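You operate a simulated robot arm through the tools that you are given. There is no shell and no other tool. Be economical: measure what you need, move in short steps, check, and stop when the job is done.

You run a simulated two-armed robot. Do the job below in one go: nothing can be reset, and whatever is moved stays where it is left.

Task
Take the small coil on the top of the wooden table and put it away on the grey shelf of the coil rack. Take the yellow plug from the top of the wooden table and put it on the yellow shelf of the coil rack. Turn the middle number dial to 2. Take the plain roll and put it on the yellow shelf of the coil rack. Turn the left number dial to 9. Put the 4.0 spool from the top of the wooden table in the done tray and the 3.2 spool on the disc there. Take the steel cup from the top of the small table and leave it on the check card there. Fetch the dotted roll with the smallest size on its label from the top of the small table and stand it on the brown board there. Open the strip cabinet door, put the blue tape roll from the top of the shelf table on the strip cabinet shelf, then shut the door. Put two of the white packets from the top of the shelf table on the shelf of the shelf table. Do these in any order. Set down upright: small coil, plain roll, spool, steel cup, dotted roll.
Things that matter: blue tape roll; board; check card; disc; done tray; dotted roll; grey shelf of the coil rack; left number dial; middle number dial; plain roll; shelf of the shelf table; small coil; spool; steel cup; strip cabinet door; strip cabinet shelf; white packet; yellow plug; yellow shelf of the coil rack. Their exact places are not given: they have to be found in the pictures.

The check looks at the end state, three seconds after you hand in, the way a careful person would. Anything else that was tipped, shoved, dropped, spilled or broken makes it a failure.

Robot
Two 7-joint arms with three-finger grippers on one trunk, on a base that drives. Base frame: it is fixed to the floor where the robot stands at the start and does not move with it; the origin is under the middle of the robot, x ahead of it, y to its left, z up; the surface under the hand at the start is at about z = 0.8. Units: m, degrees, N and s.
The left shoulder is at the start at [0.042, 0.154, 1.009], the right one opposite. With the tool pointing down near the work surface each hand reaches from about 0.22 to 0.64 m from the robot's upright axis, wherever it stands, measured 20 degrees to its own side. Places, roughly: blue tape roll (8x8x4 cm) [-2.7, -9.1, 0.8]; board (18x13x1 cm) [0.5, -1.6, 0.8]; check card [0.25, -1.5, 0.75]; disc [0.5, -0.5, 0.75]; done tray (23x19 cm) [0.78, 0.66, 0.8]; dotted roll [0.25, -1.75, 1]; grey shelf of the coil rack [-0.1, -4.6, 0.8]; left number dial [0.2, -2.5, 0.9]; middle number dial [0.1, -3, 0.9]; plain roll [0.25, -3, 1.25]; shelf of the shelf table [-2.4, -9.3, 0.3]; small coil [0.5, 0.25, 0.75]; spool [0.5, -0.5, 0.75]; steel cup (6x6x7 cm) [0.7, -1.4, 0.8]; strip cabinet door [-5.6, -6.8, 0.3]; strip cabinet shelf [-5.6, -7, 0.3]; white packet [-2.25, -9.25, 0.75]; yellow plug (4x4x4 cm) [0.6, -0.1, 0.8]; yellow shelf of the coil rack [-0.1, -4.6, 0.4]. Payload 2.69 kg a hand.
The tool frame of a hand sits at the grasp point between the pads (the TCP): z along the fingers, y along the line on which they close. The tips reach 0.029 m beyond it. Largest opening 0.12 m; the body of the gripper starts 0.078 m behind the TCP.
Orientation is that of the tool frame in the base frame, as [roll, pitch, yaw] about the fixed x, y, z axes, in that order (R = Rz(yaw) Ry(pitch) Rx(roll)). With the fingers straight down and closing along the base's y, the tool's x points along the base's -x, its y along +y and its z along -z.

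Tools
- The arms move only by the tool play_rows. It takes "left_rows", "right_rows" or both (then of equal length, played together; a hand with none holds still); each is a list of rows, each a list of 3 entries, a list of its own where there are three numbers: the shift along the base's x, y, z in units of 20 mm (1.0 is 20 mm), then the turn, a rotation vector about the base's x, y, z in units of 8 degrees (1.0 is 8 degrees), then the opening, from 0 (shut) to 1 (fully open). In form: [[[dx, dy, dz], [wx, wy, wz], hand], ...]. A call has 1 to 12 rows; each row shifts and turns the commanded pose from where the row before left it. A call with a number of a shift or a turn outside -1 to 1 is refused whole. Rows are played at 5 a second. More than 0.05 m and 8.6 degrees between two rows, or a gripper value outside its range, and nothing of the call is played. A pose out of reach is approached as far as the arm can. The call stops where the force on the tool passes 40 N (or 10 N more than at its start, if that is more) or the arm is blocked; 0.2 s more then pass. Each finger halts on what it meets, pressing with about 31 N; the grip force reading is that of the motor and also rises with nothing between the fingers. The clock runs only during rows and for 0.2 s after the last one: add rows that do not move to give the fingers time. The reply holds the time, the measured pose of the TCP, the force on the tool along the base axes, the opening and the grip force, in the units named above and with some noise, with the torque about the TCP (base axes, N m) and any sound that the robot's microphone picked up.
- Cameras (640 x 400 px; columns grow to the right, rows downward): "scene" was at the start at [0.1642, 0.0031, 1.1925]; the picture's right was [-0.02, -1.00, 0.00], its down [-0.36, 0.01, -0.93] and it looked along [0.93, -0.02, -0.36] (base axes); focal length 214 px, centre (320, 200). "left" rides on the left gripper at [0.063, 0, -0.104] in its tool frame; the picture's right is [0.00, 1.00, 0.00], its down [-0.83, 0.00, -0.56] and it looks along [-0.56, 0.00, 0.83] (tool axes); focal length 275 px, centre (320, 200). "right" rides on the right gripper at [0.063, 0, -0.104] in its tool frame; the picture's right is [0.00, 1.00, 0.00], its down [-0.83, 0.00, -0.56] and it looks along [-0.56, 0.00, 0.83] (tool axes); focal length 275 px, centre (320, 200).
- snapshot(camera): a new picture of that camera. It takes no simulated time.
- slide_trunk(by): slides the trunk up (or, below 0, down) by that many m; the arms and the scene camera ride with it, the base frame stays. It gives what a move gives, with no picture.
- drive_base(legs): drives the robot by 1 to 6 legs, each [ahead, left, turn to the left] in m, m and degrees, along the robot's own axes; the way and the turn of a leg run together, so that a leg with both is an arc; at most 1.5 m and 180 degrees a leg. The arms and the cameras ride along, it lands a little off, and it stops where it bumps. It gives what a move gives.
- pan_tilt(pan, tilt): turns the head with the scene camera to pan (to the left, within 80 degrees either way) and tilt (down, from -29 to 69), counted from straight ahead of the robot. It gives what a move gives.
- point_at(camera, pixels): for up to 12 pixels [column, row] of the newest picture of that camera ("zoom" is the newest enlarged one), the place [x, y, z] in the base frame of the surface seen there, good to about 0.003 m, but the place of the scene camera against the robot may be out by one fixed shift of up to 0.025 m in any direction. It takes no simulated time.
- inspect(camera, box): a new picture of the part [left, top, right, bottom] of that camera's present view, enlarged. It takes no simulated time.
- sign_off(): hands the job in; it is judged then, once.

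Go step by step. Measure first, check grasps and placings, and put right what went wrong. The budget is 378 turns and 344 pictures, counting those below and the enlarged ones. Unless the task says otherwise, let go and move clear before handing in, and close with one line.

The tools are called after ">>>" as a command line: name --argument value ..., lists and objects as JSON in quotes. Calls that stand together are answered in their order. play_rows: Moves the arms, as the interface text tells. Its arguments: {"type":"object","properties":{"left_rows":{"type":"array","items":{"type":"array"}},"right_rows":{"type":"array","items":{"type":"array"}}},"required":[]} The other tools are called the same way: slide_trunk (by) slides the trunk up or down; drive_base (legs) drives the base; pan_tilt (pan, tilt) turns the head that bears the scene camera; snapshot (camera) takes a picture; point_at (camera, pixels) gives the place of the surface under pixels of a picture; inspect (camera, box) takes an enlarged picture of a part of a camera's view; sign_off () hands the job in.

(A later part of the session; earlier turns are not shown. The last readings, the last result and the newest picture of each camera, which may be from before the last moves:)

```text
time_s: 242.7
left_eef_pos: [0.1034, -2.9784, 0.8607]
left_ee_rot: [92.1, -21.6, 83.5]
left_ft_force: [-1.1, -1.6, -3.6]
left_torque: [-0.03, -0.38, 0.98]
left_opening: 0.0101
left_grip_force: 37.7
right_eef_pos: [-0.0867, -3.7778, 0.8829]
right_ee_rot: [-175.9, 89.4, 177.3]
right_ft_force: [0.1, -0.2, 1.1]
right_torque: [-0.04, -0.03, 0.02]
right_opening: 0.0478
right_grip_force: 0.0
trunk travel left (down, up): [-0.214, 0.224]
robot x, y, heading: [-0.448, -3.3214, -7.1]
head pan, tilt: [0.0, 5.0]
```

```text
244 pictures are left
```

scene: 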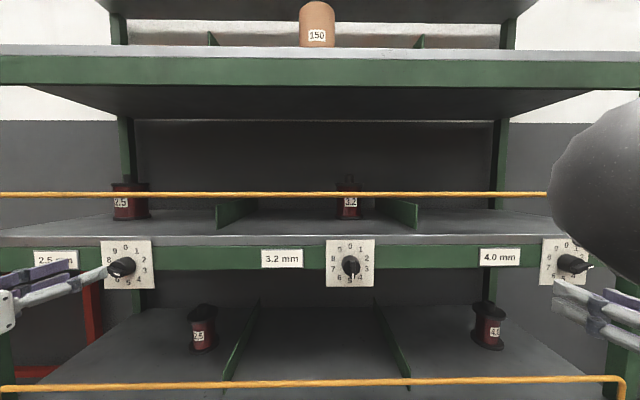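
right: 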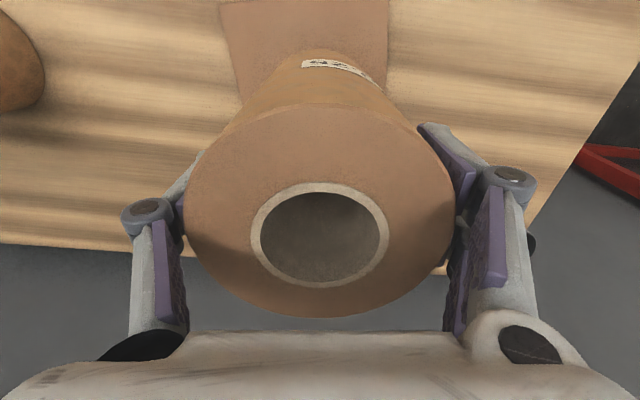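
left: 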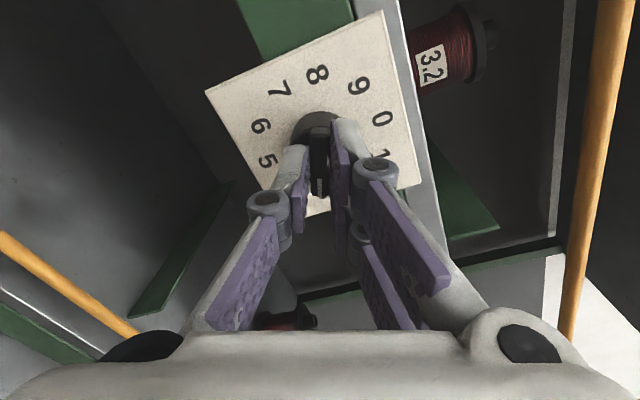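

>>> play_rows --left_rows '[[[0, 0, 0], [-0.99, 0.13, 0], 0], [[0, 0, 0], [-0.99, 0.13, 0], 0], [[0, 0, 0], [-0.99, 0.13, 0], 0], [[0, 0, 0], [-0.99, 0.13, 0], 0], [[0, 0, 0], [-0.99, 0.13, 0], 0], [[0, 0, 0], [-0.55, 0.07, 0], 0], [[0, 0, 0], [0, 0, 0], 0]]'

>>> play_rows --left_rows '[[[0, 0, 0], [0, 0, 0], 0.4], [[0, 0, 0], [0, 0, 0], 0.4], [[-1, 0.13, 0], [0, 0, 0], 0.4], [[-1, 0.13, 0], [0, 0, 0], 0.4], [[-1, 0.13, 0], [0, 0, 0], 0.4]]'

>>> inspect --camera "left" --box '[200, 0, 440, 200]'

```text
time_s: 244.3
left_eef_pos: [0.1054, -2.9785, 0.8602]
left_ee_rot: [92.9, 22.9, 83.3]
left_ft_force: [-4.7, 8.3, -12.8]
left_torque: [0.07, 0.04, -0.37]
left_opening: 0.01
left_grip_force: 37.8
right_eef_pos: [-0.0872, -3.7762, 0.8841]
right_ee_rot: [-169.9, 89.3, -176.7]
right_ft_force: [-0.5, -0.1, 0.0]
right_torque: [-0.01, 0.0, 0.01]
right_opening: 0.0479
right_grip_force: 0.1
trunk travel left (down, up): [-0.214, 0.224]
robot x, y, heading: [-0.4527, -3.3199, -6.8]
head pan, tilt: [0.0, 5.0]
```

```text
time_s: 245.5
left_eef_pos: [0.0423, -2.9698, 0.8609]
left_ee_rot: [92.7, 22.5, 83.3]
left_ft_force: [-0.9, 0.1, 0.9]
left_torque: [0.0, -0.01, -0.02]
left_opening: 0.048
left_grip_force: 0.1
right_eef_pos: [-0.0867, -3.7781, 0.8827]
right_ee_rot: [-175.7, 89.4, 177.6]
right_ft_force: [0.0, 0.3, 0.6]
right_torque: [0.01, 0.01, -0.02]
right_opening: 0.0482
right_grip_force: 0.2
trunk travel left (down, up): [-0.214, 0.224]
robot x, y, heading: [-0.447, -3.3243, -7.2]
head pan, tilt: [0.0, 5.0]
```

```text
2.00 times, centred on (320, 100) of left
```

zoom: 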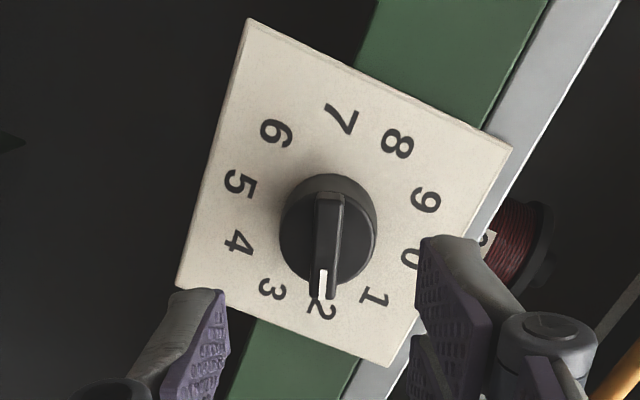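

Middle dial reads 2. Next the plain roll on the upper shelf. Back off, restore the right hand to vertical and pull it in, and roll the left hand to −180°.

>>> drive_base --legs '[[-0.3, 0, 0]]'

>>> play_rows --left_rows '[[[0, 0, 0], [0.99, -0.13, 0], 0.4], [[0, 0, 0], [0.99, -0.13, 0], 0.4], [[0, 0, 0], [0.99, -0.13, 0], 0.4], [[0, 0, 0], [0.99, -0.13, 0], 0.4], [[0, 0, 0], [0.99, -0.13, 0], 0.4], [[0, 0, 0], [0.99, -0.13, 0], 0.4], [[0, 0, 0], [0.99, -0.13, 0], 0.4], [[0, 0, 0], [0.99, -0.13, 0], 0.4], [[0, 0, 0], [0.99, -0.13, 0], 0.4], [[0, 0, 0], [0.99, -0.13, 0], 0.4], [[0, 0, 0], [0.99, -0.13, 0], 0.4], [[0, 0, 0], [0.99, -0.13, 0], 0.4]]' --right_rows '[[[0, 0.5, 0], [0.13, 0.99, 0], 0.4], [[0, 0.5, 0], [0.13, 0.99, 0], 0.4], [[0, 0.5, 0], [0.13, 0.99, 0], 0.4], [[0, 0.5, 0], [0.13, 0.99, 0], 0.4], [[0, 0.5, 0], [0.13, 0.99, 0], 0.4], [[0, 0.5, 0], [0.13, 0.99, 0], 0.4], [[0, 0.5, 0], [0.13, 0.99, 0], 0.4], [[0, 0.5, 0], [0.13, 0.99, 0], 0.4], [[-0.5, 0, 0], [0.13, 0.99, 0], 0.4], [[-0.5, 0, 0], [0.13, 0.99, 0], 0.4], [[-0.5, 0, 0], [0.13, 0.99, 0], 0.4], [[-0.5, 0, 0], [0, 0, 0], 0.4]]'

>>> slide_trunk --by 0.224

>>> snapshot --camera "scene"

```text
time_s: 247.5
left_eef_pos: [-0.2521, -2.9349, 0.8602]
left_ee_rot: [92.8, 22.6, 83.3]
left_ft_force: [0.4, 0.0, -0.1]
left_torque: [0.01, -0.01, 0.02]
left_opening: 0.0482
left_grip_force: 0.0
right_eef_pos: [-0.3832, -3.7417, 0.8822]
right_ee_rot: [-175.7, 89.3, 177.3]
right_ft_force: [-1.1, 0.8, -0.1]
right_torque: [0.01, 0.04, 0.02]
right_opening: 0.048
right_grip_force: 0.0
trunk travel left (down, up): [-0.214, 0.224]
robot x, y, heading: [-0.7454, -3.2797, -7.0]
head pan, tilt: [0.0, 5.0]
```

```text
time_s: 250.1
left_eef_pos: [-0.2521, -2.9355, 0.8597]
left_ee_rot: [90.3, -73.5, 84.8]
left_ft_force: [0.1, -0.1, -0.5]
left_torque: [0.04, 0.02, -0.01]
left_opening: 0.0483
left_grip_force: 0.0
right_eef_pos: [-0.4299, -3.6957, 0.8845]
right_ee_rot: [179.5, 1.3, 172.6]
right_ft_force: [-0.3, 0.3, 0.4]
right_torque: [0.02, 0.03, 0.03]
right_opening: 0.0482
right_grip_force: 0.1
right hand out of reach, approached as far as the arm can: row 4, 5, 6, 7
trunk travel left (down, up): [-0.214, 0.224]
robot x, y, heading: [-0.7425, -3.2799, -7.1]
head pan, tilt: [0.0, 5.0]
```

```text
time_s: 252.5
left_eef_pos: [-0.2523, -2.9346, 1.0839]
left_ee_rot: [90.6, -73.3, 84.6]
left_ft_force: [0.1, 0.9, -0.8]
left_torque: [0.03, -0.03, -0.04]
left_opening: 0.048
left_grip_force: 0.1
right_eef_pos: [-0.4278, -3.6957, 1.1071]
right_ee_rot: [179.3, 1.5, 172.5]
right_ft_force: [0.1, -1.3, -0.5]
right_torque: [-0.03, 0.04, 0.01]
right_opening: 0.0479
right_grip_force: 0.1
trunk travel left (down, up): [-0.438, 0.0]
robot x, y, heading: [-0.7455, -3.2839, -6.9]
head pan, tilt: [0.0, 5.0]
```

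```text
242 pictures are left
```

scene: 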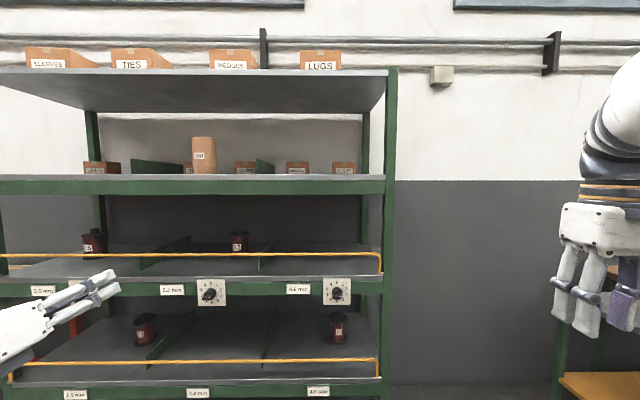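

>>> play_rows --left_rows '[[[0, 0, 1], [0.99, -0.13, 0], 0.9], [[0, 0, 1], [0.5, -0.06, 0], 0.9], [[0, 0, 1], [0, 0, 0], 0.9], [[0, 0, 1], [0, 0, 0], 0.9], [[0, 0, 1], [0, 0, 0], 0.9], [[0, 0, 1], [0, 0, 0], 0.9], [[0, 0, 1], [0, 0, 0], 0.9], [[0, 0, 1], [0, 0, 0], 0.9], [[0, 0, 1], [0, 0, 0], 0.9], [[0, 0, 1], [0, 0, 0], 0.9], [[0, 0, 1], [0, 0, 0], 0.9], [[0, 0, 1], [0, 0, 0], 0.9]]'

>>> inspect --camera "scene" --box '[70, 60, 370, 210]'

>>> snapshot --camera "left"

```text
time_s: 255.1
left_eef_pos: [-0.2531, -2.9354, 1.3258]
left_ee_rot: [85.0, -85.2, 89.9]
left_ft_force: [-0.3, -0.3, 0.2]
left_torque: [0.04, -0.03, 0.0]
left_opening: 0.1078
left_grip_force: 0.1
right_eef_pos: [-0.4288, -3.6958, 1.1088]
right_ee_rot: [179.4, 1.4, 172.6]
right_ft_force: [-0.1, -0.3, 0.2]
right_torque: [0.02, 0.04, 0.01]
right_opening: 0.0478
right_grip_force: 0.0
trunk travel left (down, up): [-0.438, 0.0]
robot x, y, heading: [-0.7427, -3.283, -6.8]
head pan, tilt: [0.0, 5.0]
```

```text
2.13 times, centred on (220, 135) of scene
```

zoom: 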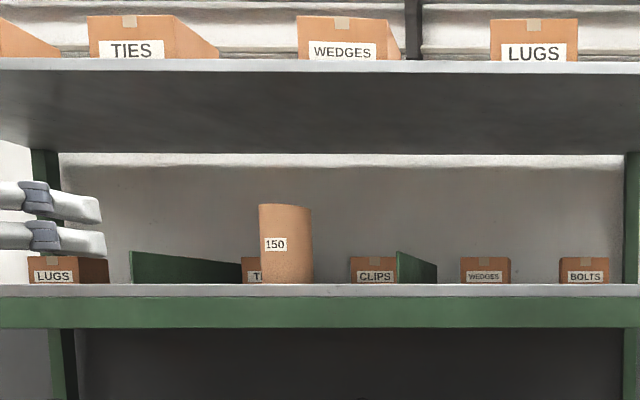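

```text
240 pictures are left
```

left: 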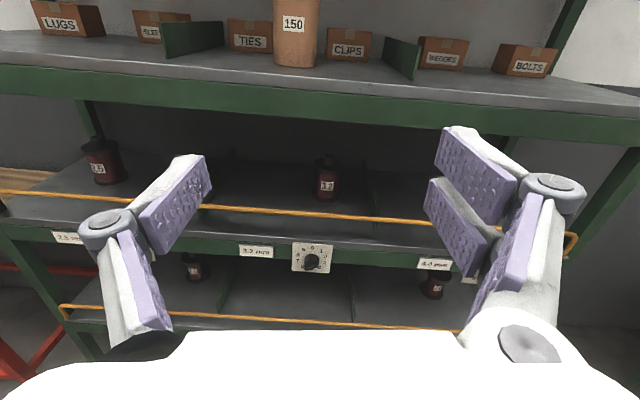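

Boxes behind the roll are low; grasping at z≈1.40 clears them. Measure the roll.

>>> point_at --camera "left" --pixels '[[296, 40], [277, 30], [316, 30], [296, 64], [296, 72], [350, 55], [250, 45], [345, 38]]'

>>> play_rows --left_rows '[[[0, 0, 1], [0, 0, 0], 0.9], [[0, 0, 1], [0, 0, 0], 0.9], [[0, 0, 1], [0, 0, 0], 0.9], [[0, 0, 0.7], [0, 0, 0], 0.9], [[0, 0, 0], [0, 0, 0], 0.9]]'

```text
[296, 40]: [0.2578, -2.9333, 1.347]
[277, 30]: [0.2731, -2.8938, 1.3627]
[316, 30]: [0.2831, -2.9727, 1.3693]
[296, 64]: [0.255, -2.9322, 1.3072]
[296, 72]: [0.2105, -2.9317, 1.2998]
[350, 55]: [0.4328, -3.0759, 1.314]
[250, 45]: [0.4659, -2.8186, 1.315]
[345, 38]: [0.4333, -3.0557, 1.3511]
```

```text
time_s: 256.3
left_eef_pos: [-0.2516, -2.9345, 1.3992]
left_ee_rot: [85.1, -85.2, 90.1]
left_ft_force: [-0.3, 0.4, 0.2]
left_torque: [0.01, 0.0, 0.01]
left_opening: 0.1081
left_grip_force: 0.0
right_eef_pos: [-0.4287, -3.6956, 1.1089]
right_ee_rot: [179.4, 1.5, 172.6]
right_ft_force: [0.6, -0.3, 0.6]
right_torque: [0.0, 0.0, 0.04]
right_opening: 0.0482
right_grip_force: 0.1
trunk travel left (down, up): [-0.438, 0.0]
robot x, y, heading: [-0.746, -3.2841, -6.9]
head pan, tilt: [0.0, 5.0]
```

Roll centre ≈ (0.297,-2.938), Ø 0.08, grasp at z 1.395. Drive in part of the way and check alignment.

>>> drive_base --legs '[[0.36, 0.04, 0]]'

>>> play_rows --left_rows '[[[0, 0, 0], [0, 0, 0], 1], [[0, 0, 0], [0, 0, 0], 1]]'

>>> snapshot --camera "left"

```text
time_s: 258.6
left_eef_pos: [0.1065, -2.9381, 1.3981]
left_ee_rot: [85.0, -85.1, 90.1]
left_ft_force: [0.0, -0.1, 0.1]
left_torque: [-0.02, 0.01, 0.01]
left_opening: 0.108
left_grip_force: 0.1
right_eef_pos: [-0.0687, -3.6992, 1.1083]
right_ee_rot: [179.4, 1.5, 172.6]
right_ft_force: [0.0, 0.2, 0.0]
right_torque: [-0.02, 0.05, -0.02]
right_opening: 0.048
right_grip_force: 0.1
trunk travel left (down, up): [-0.438, 0.0]
robot x, y, heading: [-0.3884, -3.2883, -6.9]
head pan, tilt: [0.0, 5.0]
```

```text
time_s: 259.2
left_eef_pos: [0.1062, -2.9383, 1.3994]
left_ee_rot: [85.0, -85.1, 90.1]
left_ft_force: [0.3, -0.6, -0.6]
left_torque: [0.01, 0.0, -0.01]
left_opening: 0.1198
left_grip_force: 0.1
right_eef_pos: [-0.0697, -3.7003, 1.1085]
right_ee_rot: [179.4, 1.4, 172.6]
right_ft_force: [0.0, 0.3, 0.4]
right_torque: [-0.01, -0.01, -0.02]
right_opening: 0.0482
right_grip_force: 0.1
trunk travel left (down, up): [-0.438, 0.0]
robot x, y, heading: [-0.3914, -3.2883, -7.1]
head pan, tilt: [0.0, 5.0]
```

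```text
239 pictures are left
```

left: 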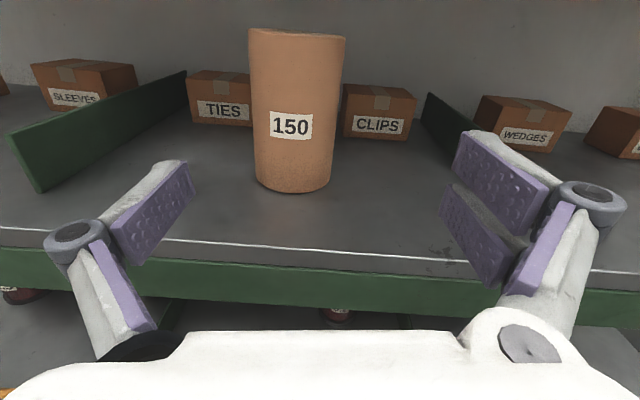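

Move the hand straight +x 0.19 to enclose the roll.

>>> play_rows --left_rows '[[[1, 0, 0], [0, 0, 0], 1], [[1, 0, -0.2], [0, 0, 0], 1], [[1, 0, -0.2], [0, 0, 0], 1], [[1, 0, -0.2], [0, 0, 0], 1], [[1, 0, 0], [0, 0, 0], 1], [[1, 0, 0], [0, 0, 0], 1], [[1, 0, 0], [0, 0, 0], 1], [[1, 0, 0], [0, 0, 0], 1], [[1, 0, 0], [0, 0, 0], 1], [[0.4, 0, 0], [0, 0, 0], 1], [[0, 0, 0], [0, 0, 0], 1]]'

>>> snapshot --camera "left"

```text
time_s: 261.6
left_eef_pos: [0.2811, -2.9476, 1.388]
left_ee_rot: [81.5, -85.9, 92.5]
left_ft_force: [-0.2, 2.0, 0.0]
left_torque: [0.01, 0.0, 0.02]
left_opening: 0.1198
left_grip_force: 0.0
left hand out of reach, approached as far as the arm can: row 9, 10
right_eef_pos: [-0.0702, -3.6993, 1.109]
right_ee_rot: [179.4, 1.4, 172.6]
right_ft_force: [0.7, 0.0, -0.4]
right_torque: [0.0, -0.01, 0.02]
right_opening: 0.0483
right_grip_force: 0.0
trunk travel left (down, up): [-0.438, 0.0]
robot x, y, heading: [-0.3837, -3.2884, -6.9]
head pan, tilt: [0.0, 5.0]
```

```text
238 pictures are left
```

left: 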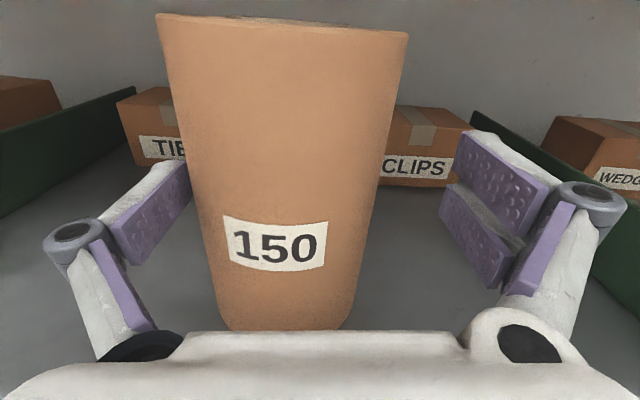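

Roll is ~14 mm to the left of the hand centre; shift +y and close.

>>> play_rows --left_rows '[[[0, 0.35, 0], [0, 0, 0], 1], [[0.3, 0.35, 0], [0, 0, 0], 1], [[0, 0, 0], [0, 0, 0], 0.7], [[0, 0, 0], [0, 0, 0], 0.4], [[0, 0, 0], [0, 0, 0], 0.4], [[0, 0, 0], [0, 0, 0], 0.4]]'

>>> snapshot --camera "left"

```text
time_s: 263.0
left_eef_pos: [0.2815, -2.9471, 1.3898]
left_ee_rot: [81.4, -85.9, 92.9]
left_ft_force: [-1.1, 0.4, 0.0]
left_torque: [0.3, 0.05, 0.05]
left_opening: 0.0895
left_grip_force: 31.2
left hand out of reach, approached as far as the arm can: row 1, 2
right_eef_pos: [-0.0691, -3.7007, 1.1087]
right_ee_rot: [179.4, 1.5, 172.6]
right_ft_force: [-0.6, 0.1, -0.9]
right_torque: [0.03, -0.04, 0.01]
right_opening: 0.048
right_grip_force: 0.2
trunk travel left (down, up): [-0.438, 0.0]
robot x, y, heading: [-0.3864, -3.2869, -7.2]
head pan, tilt: [0.0, 5.0]
```

```text
237 pictures are left
```

left: 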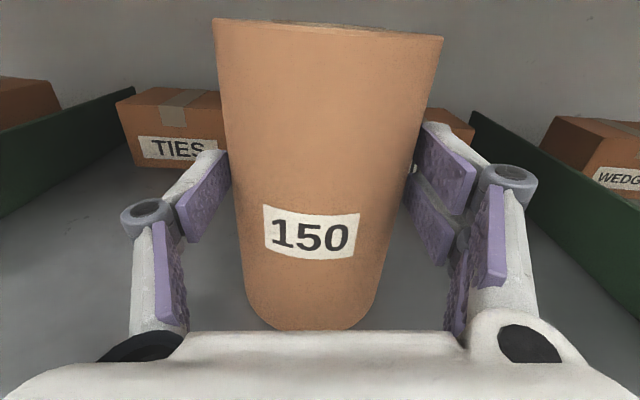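

Gripped. Lift slightly.

>>> play_rows --left_rows '[[[-0.3, 0, 0.5], [0, 0, 0], 0.4], [[-0.3, 0, 0.5], [0, 0, 0], 0.4], [[-0.3, 0, 0.5], [0, 0, 0], 0.4], [[-0.3, 0, 0.5], [0, 0, 0], 0.4], [[0, 0, 0], [0, 0, 0], 0.4]]'

>>> snapshot --camera "left"

```text
time_s: 264.2
left_eef_pos: [0.2559, -2.9468, 1.428]
left_ee_rot: [85.6, -85.2, 89.4]
left_ft_force: [0.3, -0.7, -6.9]
left_torque: [-0.01, 0.14, -0.01]
left_opening: 0.0875
left_grip_force: 31.1
right_eef_pos: [-0.0683, -3.7007, 1.1084]
right_ee_rot: [179.4, 1.5, 172.6]
right_ft_force: [0.4, 0.8, 0.3]
right_torque: [-0.01, 0.02, 0.0]
right_opening: 0.0481
right_grip_force: 0.1
trunk travel left (down, up): [-0.438, 0.0]
robot x, y, heading: [-0.3862, -3.2887, -7.0]
head pan, tilt: [0.0, 5.0]
```

```text
236 pictures are left
```

left: 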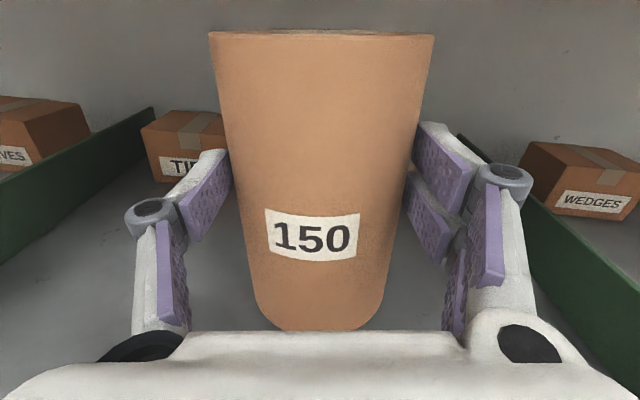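

Held. Back off 0.5 m and lower the arm to a carrying height.

>>> drive_base --legs '[[-0.5, 0, 0]]'

>>> play_rows --left_rows '[[[-0.3, 0, -1], [0, 0, 0], 0.4], [[-0.3, 0, -1], [0, 0, 0], 0.4], [[-0.3, 0, -1], [0, 0, 0], 0.4], [[-0.3, 0, -1], [0, 0, 0], 0.4], [[-0.3, 0, -1], [0, 0, 0], 0.4], [[-0.3, 0, -1], [0, 0, 0], 0.4], [[-0.3, 0, -1], [0, 0, 0], 0.4], [[-0.3, 0, -1], [0, 0, 0], 0.4], [[-0.3, 0, -1], [0, 0, 0], 0.4], [[-0.3, 0, -1], [0, 0, 0], 0.4], [[-0.3, 0, -1], [0, 0, 0], 0.4], [[-0.3, 0, -1], [0, 0, 0], 0.4]]'

>>> drive_base --legs '[[0, -1.2, 0]]'

>>> pan_tilt --pan 0 --tilt 25

>>> snapshot --camera "scene"

```text
time_s: 267.1
left_eef_pos: [-0.2375, -2.8841, 1.4271]
left_ee_rot: [85.5, -85.1, 89.9]
left_ft_force: [0.4, 0.2, -6.0]
left_torque: [0.05, 0.16, -0.01]
left_opening: 0.0871
left_grip_force: 31.1
right_eef_pos: [-0.5573, -3.6391, 1.1085]
right_ee_rot: [179.5, 1.5, 172.9]
right_ft_force: [0.3, 0.5, 0.6]
right_torque: [0.0, -0.01, 0.01]
right_opening: 0.048
right_grip_force: 0.1
trunk travel left (down, up): [-0.438, 0.0]
robot x, y, heading: [-0.8754, -3.2308, -6.9]
head pan, tilt: [0.0, 5.0]
```

```text
time_s: 269.7
left_eef_pos: [-0.3078, -2.8853, 1.1872]
left_ee_rot: [85.6, -85.2, 89.7]
left_ft_force: [-0.7, 0.0, -7.0]
left_torque: [0.03, 0.21, -0.01]
left_opening: 0.0875
left_grip_force: 30.3
right_eef_pos: [-0.5593, -3.6383, 1.1092]
right_ee_rot: [179.4, 1.5, 172.9]
right_ft_force: [0.1, -1.2, 0.2]
right_torque: [-0.03, -0.02, 0.0]
right_opening: 0.0479
right_grip_force: 0.1
trunk travel left (down, up): [-0.438, 0.0]
robot x, y, heading: [-0.8772, -3.2316, -6.6]
head pan, tilt: [0.0, 5.0]
```

```text
time_s: 279.1
left_eef_pos: [-0.4488, -4.0707, 1.1872]
left_ee_rot: [85.5, -85.2, 89.7]
left_ft_force: [0.4, 0.2, -6.6]
left_torque: [0.04, 0.2, 0.01]
left_opening: 0.0872
left_grip_force: 31.3
right_eef_pos: [-0.7019, -4.8238, 1.1084]
right_ee_rot: [179.3, 1.5, 172.6]
right_ft_force: [0.0, 0.7, -0.9]
right_torque: [0.01, 0.0, -0.01]
right_opening: 0.0477
right_grip_force: 0.1
trunk travel left (down, up): [-0.438, 0.0]
robot x, y, heading: [-1.017, -4.4103, -6.9]
head pan, tilt: [0.0, 5.0]
```

```text
time_s: 280.0
left_eef_pos: [-0.4501, -4.0717, 1.1871]
left_ee_rot: [85.8, -85.2, 89.3]
left_ft_force: [0.2, 0.4, -6.7]
left_torque: [0.02, 0.18, 0.01]
left_opening: 0.0873
left_grip_force: 30.9
right_eef_pos: [-0.7021, -4.8233, 1.1079]
right_ee_rot: [179.4, 1.4, 172.7]
right_ft_force: [-0.4, -0.1, -0.2]
right_torque: [-0.01, 0.02, 0.01]
right_opening: 0.048
right_grip_force: 0.0
trunk travel left (down, up): [-0.438, 0.0]
robot x, y, heading: [-1.02, -4.4113, -7.1]
head pan, tilt: [0.0, 25.0]
```

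```text
235 pictures are left
```

scene: 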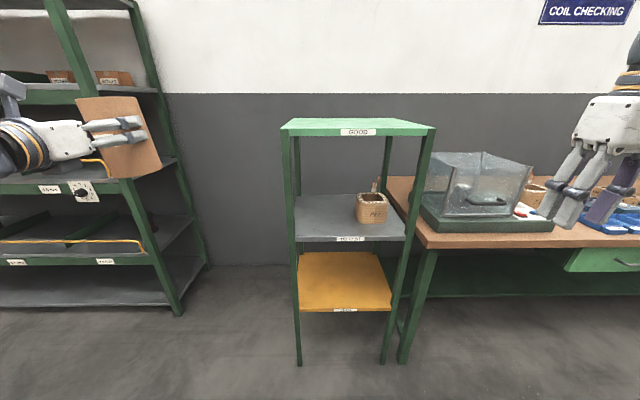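

The rack has green (GOOD), grey and yellow shelves; grey already holds one coil. Measure.

>>> inspect --camera "scene" --box '[260, 100, 460, 370]'

>>> point_at --camera "scene" --pixels '[[283, 132], [433, 135], [292, 242], [405, 241], [300, 310], [390, 310], [345, 255], [342, 288], [345, 225], [372, 205], [300, 364], [355, 310]]'

```text
1.48 times, centred on (360, 235) of scene
```

zoom: 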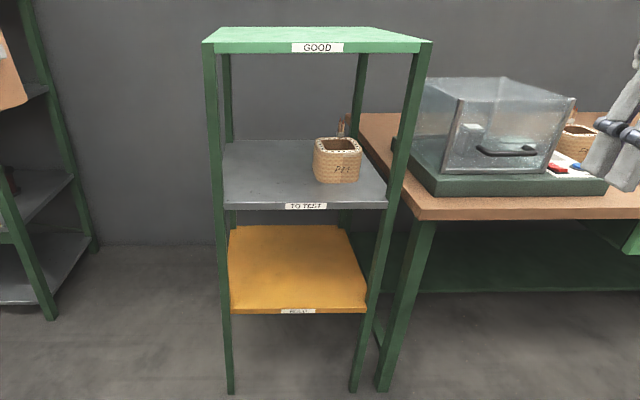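

```text
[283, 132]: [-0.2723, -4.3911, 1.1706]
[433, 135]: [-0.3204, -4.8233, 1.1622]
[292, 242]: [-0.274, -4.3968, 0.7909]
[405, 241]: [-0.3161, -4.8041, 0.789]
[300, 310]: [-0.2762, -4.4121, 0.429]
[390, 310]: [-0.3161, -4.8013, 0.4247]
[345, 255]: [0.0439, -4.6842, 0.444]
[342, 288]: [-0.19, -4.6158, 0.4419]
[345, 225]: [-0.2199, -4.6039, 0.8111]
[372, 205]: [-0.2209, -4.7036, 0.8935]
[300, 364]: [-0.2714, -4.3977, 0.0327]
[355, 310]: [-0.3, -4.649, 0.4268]
```

>>> point_at --camera "scene" --pixels '[[425, 246], [560, 247], [635, 247], [400, 362], [400, 210], [600, 268], [490, 335]]'

>>> snapshot --camera "right"

```text
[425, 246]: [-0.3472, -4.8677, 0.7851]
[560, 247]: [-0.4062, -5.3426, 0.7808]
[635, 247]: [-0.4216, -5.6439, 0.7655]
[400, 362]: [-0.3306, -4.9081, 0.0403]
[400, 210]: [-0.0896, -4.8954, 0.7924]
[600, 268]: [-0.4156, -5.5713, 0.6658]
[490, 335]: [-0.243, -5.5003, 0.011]
```

```text
233 pictures are left
```

right: 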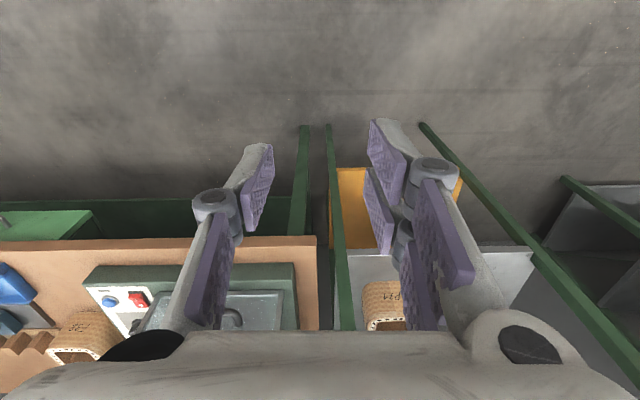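

Pull the right hand in, shift the base right, lower the trunk fully, then lower the roll to yellow-shelf height.

>>> play_rows --right_rows '[[[-1, 0.12, 0], [0, 0, 0], 0.4], [[-1, 0.12, 0], [0, 0, 0], 0.4], [[-1, 0.12, 0], [0, 0, 0], 0.4], [[-1, 0.12, 0], [0, 0, 0], 0.4], [[-1, 0.12, 0], [0, 0, 0], 0.4], [[-1, 0.12, 0], [0, 0, 0], 0.4]]'

>>> drive_base --legs '[[0, -0.431, 0]]'

>>> slide_trunk --by -0.42

>>> play_rows --left_rows '[[[0, 0, -1], [0, 0, 0], 0.4], [[0, 0, -1], [0, 0, 0], 0.4], [[0, 0, -1], [0, 0, 0], 0.4], [[0, 0, -1], [0, 0, 0], 0.4], [[0, 0, -1], [0, 0, 0], 0.4], [[0, 0, -1], [0, 0, 0], 0.4], [[0, 0, -1], [0, 0, 0], 0.4], [[0, 0, -1], [0, 0, 0], 0.4], [[0, 0, -1], [0, 0, 0], 0.4], [[0, 0, 0], [0, 0, 0], 0.4]]'

>>> snapshot --camera "scene"

>>> snapshot --camera "left"

```text
time_s: 281.4
left_eef_pos: [-0.4485, -4.0708, 1.1884]
left_ee_rot: [85.6, -85.2, 89.8]
left_ft_force: [-0.8, 0.3, -6.7]
left_torque: [0.01, 0.18, 0.0]
left_opening: 0.0874
left_grip_force: 30.9
right_eef_pos: [-0.8226, -4.8094, 1.109]
right_ee_rot: [179.4, 1.5, 172.8]
right_ft_force: [-0.5, -0.5, -0.4]
right_torque: [0.0, -0.03, 0.0]
right_opening: 0.0479
right_grip_force: 0.2
trunk travel left (down, up): [-0.438, 0.0]
robot x, y, heading: [-1.0183, -4.414, -7.1]
head pan, tilt: [0.0, 25.0]
```

```text
time_s: 285.2
left_eef_pos: [-0.5012, -4.5028, 1.1866]
left_ee_rot: [85.7, -85.2, 89.4]
left_ft_force: [-0.3, 0.5, -6.0]
left_torque: [0.02, 0.2, 0.0]
left_opening: 0.0874
left_grip_force: 30.9
right_eef_pos: [-0.8754, -5.2401, 1.1089]
right_ee_rot: [179.4, 1.5, 172.6]
right_ft_force: [1.1, -0.3, 0.4]
right_torque: [0.03, -0.02, -0.03]
right_opening: 0.0478
right_grip_force: 0.0
trunk travel left (down, up): [-0.438, 0.0]
robot x, y, heading: [-1.074, -4.845, -7.0]
head pan, tilt: [0.0, 25.0]
```

```text
refused: -0.42 is not a number from -0.4 to 0.4
```

```text
time_s: 287.4
left_eef_pos: [-0.4769, -4.506, 1.0858]
left_ee_rot: [91.8, -85.2, 83.3]
left_ft_force: [0.3, 0.1, -6.4]
left_torque: [0.05, 0.21, -0.02]
left_opening: 0.0869
left_grip_force: 30.6
left hand out of reach, approached as far as the arm can: row 3, 4, 5, 6, 7, 8, 9
right_eef_pos: [-0.8749, -5.2418, 1.1091]
right_ee_rot: [179.3, 1.5, 172.6]
right_ft_force: [0.0, -0.1, -0.7]
right_torque: [-0.02, 0.02, -0.02]
right_opening: 0.0481
right_grip_force: 0.1
trunk travel left (down, up): [-0.438, 0.0]
robot x, y, heading: [-1.0677, -4.8445, -6.7]
head pan, tilt: [0.0, 25.0]
```

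```text
232 pictures are left
```

scene: 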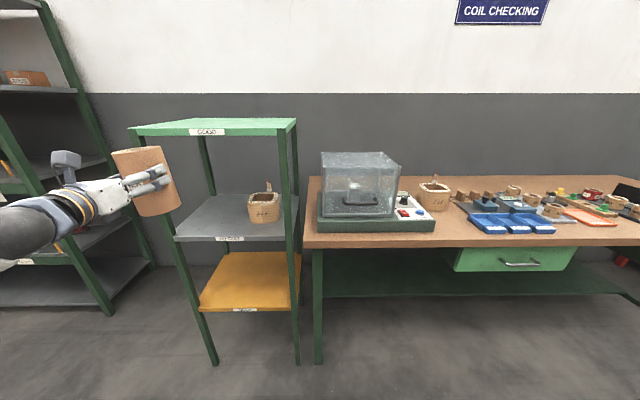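

```text
231 pictures are left
```

left: 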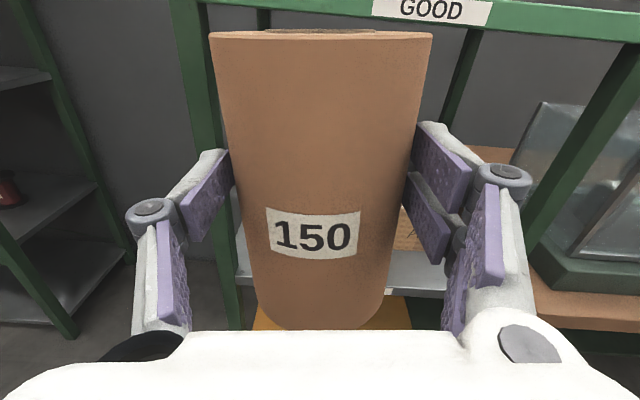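

The arm can't lower further here; more extension may allow it. Lower the trunk 0.4, back off, and extend forward while lowering.

>>> drive_base --legs '[[-0.2, 0, 0]]'

>>> slide_trunk --by -0.4

>>> slide_trunk --by -0.037

>>> play_rows --left_rows '[[[1, -0.12, 0], [0, 0, 0], 0.4], [[1, -0.12, 0], [0, 0, 0], 0.4], [[1, -0.12, 0], [0, 0, 0], 0.4], [[1, -0.12, 0], [0, 0, 0], 0.4], [[0.5, 0, -1], [0, 0, 0], 0.4], [[0.5, 0, -1], [0, 0, 0], 0.4], [[0, 0, -1], [0, 0, 0], 0.4], [[0, 0, -1], [0, 0, 0], 0.4], [[0, 0, -1], [0, 0, 0], 0.4], [[0, 0, 0], [0, 0, 0], 0.4]]'

```text
time_s: 289.0
left_eef_pos: [-0.6741, -4.4815, 1.0844]
left_ee_rot: [91.4, -85.2, 83.4]
left_ft_force: [-1.3, 0.0, -6.2]
left_torque: [0.05, 0.18, 0.01]
left_opening: 0.0871
left_grip_force: 31.3
right_eef_pos: [-1.0724, -5.2173, 1.1099]
right_ee_rot: [179.4, 1.5, 172.6]
right_ft_force: [-0.6, -0.4, 0.0]
right_torque: [0.0, -0.05, -0.04]
right_opening: 0.0478
right_grip_force: 0.0
trunk travel left (down, up): [-0.438, 0.0]
robot x, y, heading: [-1.2662, -4.8187, -6.7]
head pan, tilt: [0.0, 25.0]
```

```text
time_s: 292.9
left_eef_pos: [-0.6619, -4.4821, 0.3408]
left_ee_rot: [175.5, -52.2, 0.9]
left_ft_force: [0.4, 0.0, -6.2]
left_torque: [0.02, 0.09, -0.02]
left_opening: 0.087
left_grip_force: 31.2
right_eef_pos: [-0.985, -5.2276, 0.5444]
right_ee_rot: [179.7, -35.7, 172.5]
right_ft_force: [0.3, -0.1, 0.5]
right_torque: [-0.01, -0.01, -0.02]
right_opening: 0.0481
right_grip_force: 0.1
trunk travel left (down, up): [-0.038, 0.4]
robot x, y, heading: [-1.272, -4.8164, -7.0]
head pan, tilt: [0.0, 25.0]
```

```text
time_s: 293.7
left_eef_pos: [-0.6599, -4.4828, 0.3106]
left_ee_rot: [175.4, -51.9, 0.9]
left_ft_force: [-0.5, -0.1, -6.5]
left_torque: [0.0, 0.12, -0.03]
left_opening: 0.0872
left_grip_force: 31.1
right_eef_pos: [-0.986, -5.2269, 0.5088]
right_ee_rot: [179.6, -35.6, 172.5]
right_ft_force: [0.6, -0.3, -0.1]
right_torque: [0.05, -0.02, -0.04]
right_opening: 0.0481
right_grip_force: 0.2
trunk travel left (down, up): [-0.001, 0.437]
robot x, y, heading: [-1.2645, -4.818, -6.9]
head pan, tilt: [0.0, 25.0]
```

```text
time_s: 295.9
left_eef_pos: [-0.5582, -4.4925, 0.2123]
left_ee_rot: [175.5, -51.9, 0.9]
left_ft_force: [0.6, -0.6, -6.0]
left_torque: [0.03, 0.06, 0.01]
left_opening: 0.0871
left_grip_force: 30.7
right_eef_pos: [-0.9857, -5.2272, 0.5064]
right_ee_rot: [179.7, -35.6, 172.5]
right_ft_force: [0.1, 0.0, 1.3]
right_torque: [-0.02, 0.04, 0.01]
right_opening: 0.0478
right_grip_force: 0.0
trunk travel left (down, up): [-0.001, 0.437]
robot x, y, heading: [-1.2689, -4.8185, -6.8]
head pan, tilt: [0.0, 25.0]
```

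The trunk move also tilted both hands (~36°) – look at the state.

>>> snapshot --camera "scene"

>>> snapshot --camera "left"

>>> snapshot --camera "right"

```text
230 pictures are left
```

scene: 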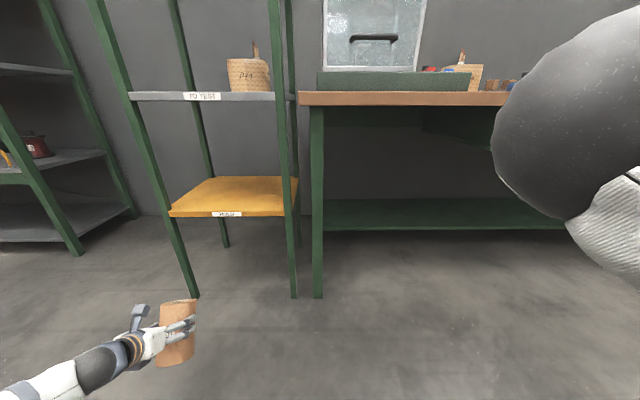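

```text
229 pictures are left
```

left: 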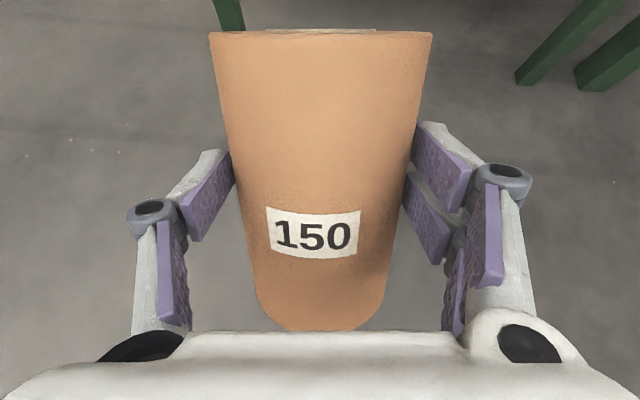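

```text
228 pictures are left
```

right: 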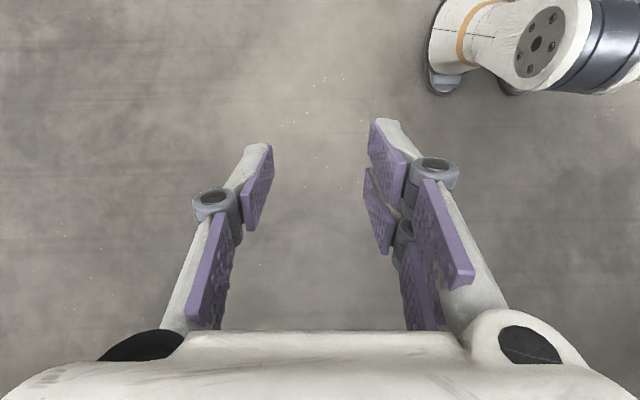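

The lowered trunk leans forward; the roll is still held, tilted with the hand. Level the hand and raise it.

>>> play_rows --left_rows '[[[0, 0, 1], [-0.12, -0.99, 0], 0.4], [[0, 0, 1], [-0.12, -0.99, 0], 0.4], [[0, 0, 1], [-0.12, -0.99, 0], 0.4], [[0, 0, 1], [-0.12, -0.99, 0], 0.4], [[0, 0, 1], [-0.09, -0.74, 0], 0.4], [[0, 0, 1], [0, 0, 0], 0.4], [[0, 0, 1], [0, 0, 0], 0.4], [[0, 0, 1], [0, 0, 0], 0.4], [[0, 0, 1], [0, 0, 0], 0.4], [[0, 0, 1], [0, 0, 0], 0.4], [[0, 0, 1], [0, 0, 0], 0.4], [[0, 0, 1], [0, 0, 0], 0.4]]'

>>> play_rows --left_rows '[[[0, 0, 1], [0, 0, 0], 0.4], [[0, 0, 1], [0, 0, 0], 0.4], [[0, 0, 1], [0, 0, 0], 0.4], [[0, 0, 1], [0, 0, 0], 0.4], [[0, 0, 0], [0, 0, 0], 0.4]]'

>>> snapshot --camera "scene"

```text
time_s: 298.5
left_eef_pos: [-0.4801, -4.4352, 0.4303]
left_ee_rot: [90.7, -85.3, 83.7]
left_ft_force: [1.0, 0.1, -6.5]
left_torque: [0.02, 0.18, 0.02]
left_opening: 0.0867
left_grip_force: 31.0
left hand out of reach, approached as far as the arm can: row 2, 3, 8, 9, 10, 11, 12
right_eef_pos: [-0.9861, -5.2277, 0.5083]
right_ee_rot: [179.7, -35.7, 172.5]
right_ft_force: [-0.2, 0.2, 0.3]
right_torque: [0.02, -0.03, 0.0]
right_opening: 0.0483
right_grip_force: 0.1
trunk travel left (down, up): [-0.001, 0.437]
robot x, y, heading: [-1.271, -4.8192, -6.8]
head pan, tilt: [0.0, 25.0]
```

```text
time_s: 299.7
left_eef_pos: [-0.4667, -4.4223, 0.5058]
left_ee_rot: [90.8, -85.2, 83.6]
left_ft_force: [0.0, -0.1, -6.9]
left_torque: [0.04, 0.22, -0.03]
left_opening: 0.0868
left_grip_force: 30.8
left hand out of reach, approached as far as the arm can: row 1, 2, 3, 4
right_eef_pos: [-0.9865, -5.2275, 0.5082]
right_ee_rot: [179.6, -35.6, 172.6]
right_ft_force: [0.2, 0.3, 0.5]
right_torque: [-0.01, 0.03, -0.05]
right_opening: 0.0482
right_grip_force: 0.0
trunk travel left (down, up): [-0.001, 0.437]
robot x, y, heading: [-1.2676, -4.8238, -6.9]
head pan, tilt: [0.0, 25.0]
```

```text
227 pictures are left
```

scene: 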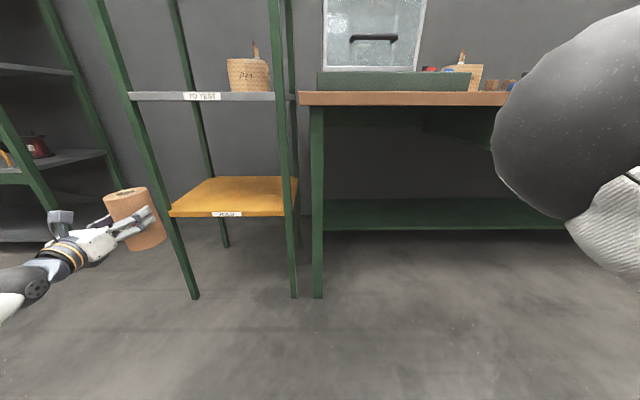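

Level at z 0.506. Raise a little more.

>>> play_rows --left_rows '[[[0, 0, 1], [0, 0, 0], 0.4], [[0, 0, 1], [0, 0, 0], 0.4], [[0, 0, 0.8], [0, 0, 0], 0.4], [[0, 0, 0], [0, 0, 0], 0.4]]'

>>> snapshot --camera "left"

```text
time_s: 300.7
left_eef_pos: [-0.4673, -4.4214, 0.5614]
left_ee_rot: [91.3, -85.3, 83.4]
left_ft_force: [0.8, -0.6, -6.3]
left_torque: [0.05, 0.2, 0.05]
left_opening: 0.0866
left_grip_force: 30.7
right_eef_pos: [-0.9873, -5.227, 0.509]
right_ee_rot: [179.7, -35.6, 172.5]
right_ft_force: [-0.9, 0.2, -0.3]
right_torque: [-0.02, 0.01, 0.03]
right_opening: 0.0479
right_grip_force: 0.1
trunk travel left (down, up): [-0.001, 0.437]
robot x, y, heading: [-1.2678, -4.8186, -7.2]
head pan, tilt: [0.0, 25.0]
```

```text
226 pictures are left
```

left: 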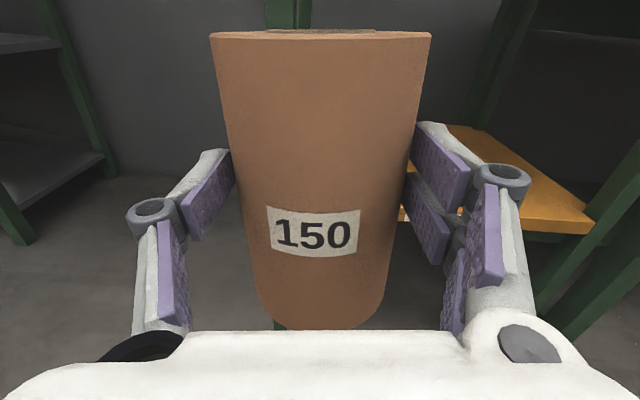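

Shift right 0.08, then drive ahead 0.33 so the roll comes over the yellow shelf.

>>> drive_base --legs '[[0, -0.079, 0], [0.15, 0, 0]]'

>>> snapshot --camera "left"

>>> snapshot --camera "scene"

```text
time_s: 302.9
left_eef_pos: [-0.3316, -4.5183, 0.5637]
left_ee_rot: [91.0, -85.1, 83.8]
left_ft_force: [0.2, -0.1, -7.0]
left_torque: [0.01, 0.23, -0.01]
left_opening: 0.0861
left_grip_force: 30.9
right_eef_pos: [-0.8493, -5.3247, 0.5073]
right_ee_rot: [179.7, -35.6, 172.6]
right_ft_force: [-0.5, 0.8, -1.3]
right_torque: [-0.02, -0.02, 0.01]
right_opening: 0.0481
right_grip_force: 0.0
trunk travel left (down, up): [-0.001, 0.437]
robot x, y, heading: [-1.1317, -4.919, -7.0]
head pan, tilt: [0.0, 25.0]
```

```text
225 pictures are left
```

left: 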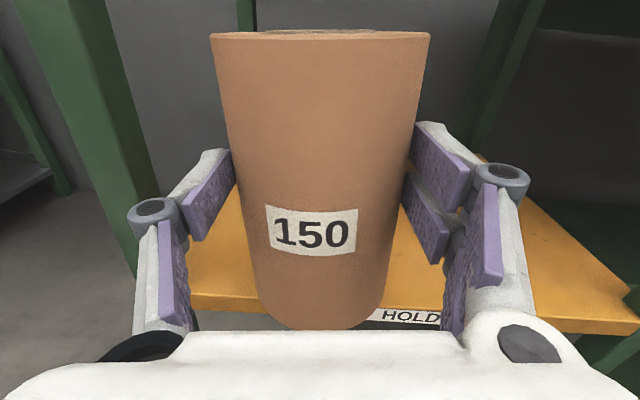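

```text
224 pictures are left
```

scene: 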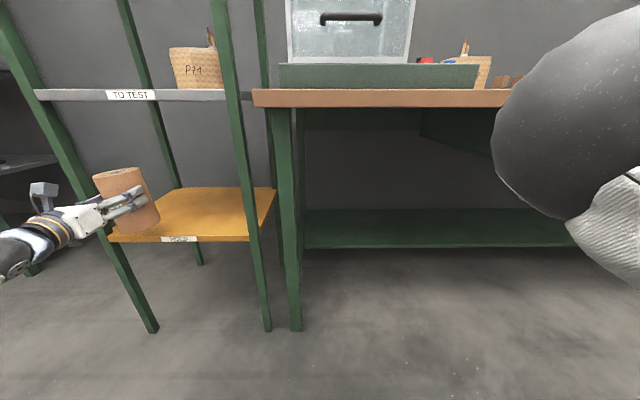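

>>> point_at --camera "left" --pixels '[[130, 240], [115, 150], [200, 290], [220, 250], [600, 320], [410, 318], [440, 200], [210, 200]]'

```text
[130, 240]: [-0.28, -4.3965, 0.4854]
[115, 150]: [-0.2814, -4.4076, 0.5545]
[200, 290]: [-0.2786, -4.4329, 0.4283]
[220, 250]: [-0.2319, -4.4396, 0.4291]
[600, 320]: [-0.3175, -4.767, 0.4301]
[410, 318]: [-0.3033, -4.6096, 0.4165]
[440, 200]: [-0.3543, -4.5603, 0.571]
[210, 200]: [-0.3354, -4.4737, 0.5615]
```

Surface z 0.429, clearance to the post ~5 cm. Continue ahead 0.18.

>>> drive_base --legs '[[0.18, -0.015, 0]]'

>>> play_rows --left_rows '[[[0, 0, -0.8], [0, 0, 0], 0.4], [[0, 0, -0.6], [0, 0, 0], 0.4], [[0, 0, 0], [0, 0, 0], 0.4]]'

>>> snapshot --camera "left"

>>> snapshot --camera "scene"

```text
time_s: 304.4
left_eef_pos: [-0.1536, -4.5559, 0.5625]
left_ee_rot: [91.2, -85.2, 83.5]
left_ft_force: [0.3, -0.1, -5.8]
left_torque: [-0.01, 0.2, 0.02]
left_opening: 0.0861
left_grip_force: 30.9
right_eef_pos: [-0.6728, -5.3617, 0.5075]
right_ee_rot: [179.8, -35.6, 172.5]
right_ft_force: [0.1, -0.6, 1.2]
right_torque: [0.02, 0.02, 0.01]
right_opening: 0.0479
right_grip_force: 0.1
trunk travel left (down, up): [-0.001, 0.437]
robot x, y, heading: [-0.9572, -4.9559, -6.8]
head pan, tilt: [0.0, 25.0]
```

```text
time_s: 305.2
left_eef_pos: [-0.1525, -4.5557, 0.5335]
left_ee_rot: [91.7, -85.2, 83.0]
left_ft_force: [-0.1, 0.2, -5.9]
left_torque: [0.04, 0.21, -0.02]
left_opening: 0.0858
left_grip_force: 31.1
right_eef_pos: [-0.6716, -5.3608, 0.5085]
right_ee_rot: [179.7, -35.7, 172.6]
right_ft_force: [0.1, 0.4, -0.4]
right_torque: [0.03, -0.02, 0.03]
right_opening: 0.0479
right_grip_force: 0.1
trunk travel left (down, up): [-0.001, 0.437]
robot x, y, heading: [-0.9554, -4.9497, -6.9]
head pan, tilt: [0.0, 25.0]
```

```text
223 pictures are left
```

left: 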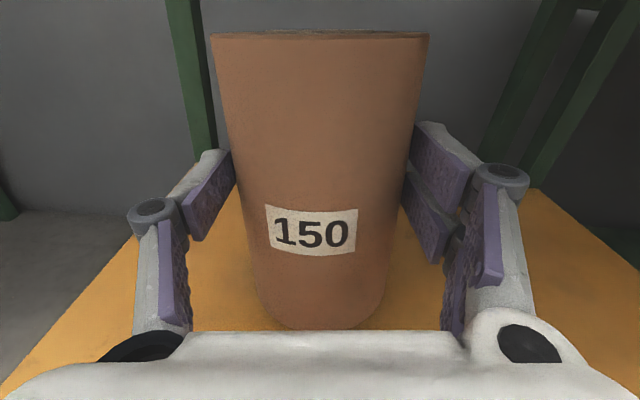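

```text
222 pictures are left
```

scene: 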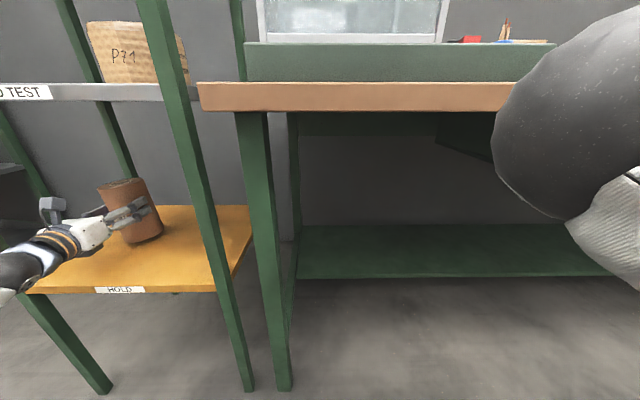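

>>> play_rows --left_rows '[[[0, 0, -0.3], [0, 0, 0], 0.4], [[0, 0, -0.15], [0, 0, 0], 0.4], [[0, 0, 0], [0, 0, 0], 0.4]]'

```text
time_s: 306.0
left_eef_pos: [-0.1529, -4.5563, 0.5253]
left_ee_rot: [91.4, -85.2, 83.2]
left_ft_force: [-0.3, 0.3, -5.4]
left_torque: [0.08, 0.15, 0.0]
left_opening: 0.0859
left_grip_force: 31.0
right_eef_pos: [-0.6711, -5.3597, 0.5078]
right_ee_rot: [179.8, -35.5, 172.4]
right_ft_force: [0.2, -0.1, 0.1]
right_torque: [0.01, -0.02, 0.02]
right_opening: 0.0479
right_grip_force: 0.1
trunk travel left (down, up): [-0.001, 0.437]
robot x, y, heading: [-0.9565, -4.9536, -7.0]
head pan, tilt: [0.0, 25.0]
```

>>> play_rows --left_rows '[[[0, 0, -0.15], [0, 0, 0], 0.4], [[0, 0, -0.1], [0, 0, 0], 0.4], [[0, 0, 0], [0, 0, 0], 0.4]]'

```text
time_s: 306.8
left_eef_pos: [-0.1536, -4.5551, 0.525]
left_ee_rot: [86.6, -85.2, 88.1]
left_ft_force: [-4.8, -0.7, 11.2]
left_torque: [0.55, -0.28, 0.17]
left_opening: 0.086
left_grip_force: 31.2
right_eef_pos: [-0.6742, -5.3613, 0.5067]
right_ee_rot: [179.6, -35.5, 172.5]
right_ft_force: [0.3, 0.9, 0.4]
right_torque: [-0.05, 0.02, 0.06]
right_opening: 0.048
right_grip_force: 0.2
trunk travel left (down, up): [-0.001, 0.437]
robot x, y, heading: [-0.9563, -4.9511, -7.3]
head pan, tilt: [0.0, 25.0]
```

Contact. Open and back out.

>>> play_rows --left_rows '[[[0, 0, 0], [0, 0, 0], 0.75], [[0, 0, 0], [0, 0, 0], 0.95], [[0, 0, 0], [0, 0, 0], 1], [[0, 0, 0], [0, 0, 0], 1]]'

>>> snapshot --camera "left"

```text
time_s: 307.8
left_eef_pos: [-0.1528, -4.5563, 0.5211]
left_ee_rot: [91.0, -85.2, 83.7]
left_ft_force: [0.4, 0.1, 0.4]
left_torque: [0.01, 0.01, -0.01]
left_opening: 0.1201
left_grip_force: 0.1
right_eef_pos: [-0.6734, -5.3616, 0.5076]
right_ee_rot: [179.6, -35.5, 172.5]
right_ft_force: [-0.6, -0.5, 0.6]
right_torque: [0.02, 0.0, -0.02]
right_opening: 0.0479
right_grip_force: 0.1
trunk travel left (down, up): [-0.001, 0.437]
robot x, y, heading: [-0.9554, -4.9541, -7.0]
head pan, tilt: [0.0, 25.0]
```

```text
221 pictures are left
```

left: 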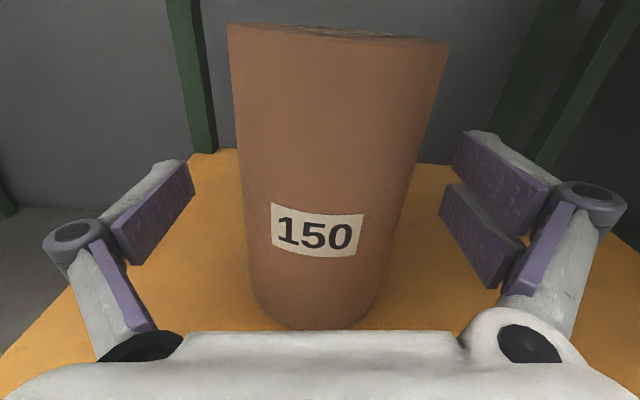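

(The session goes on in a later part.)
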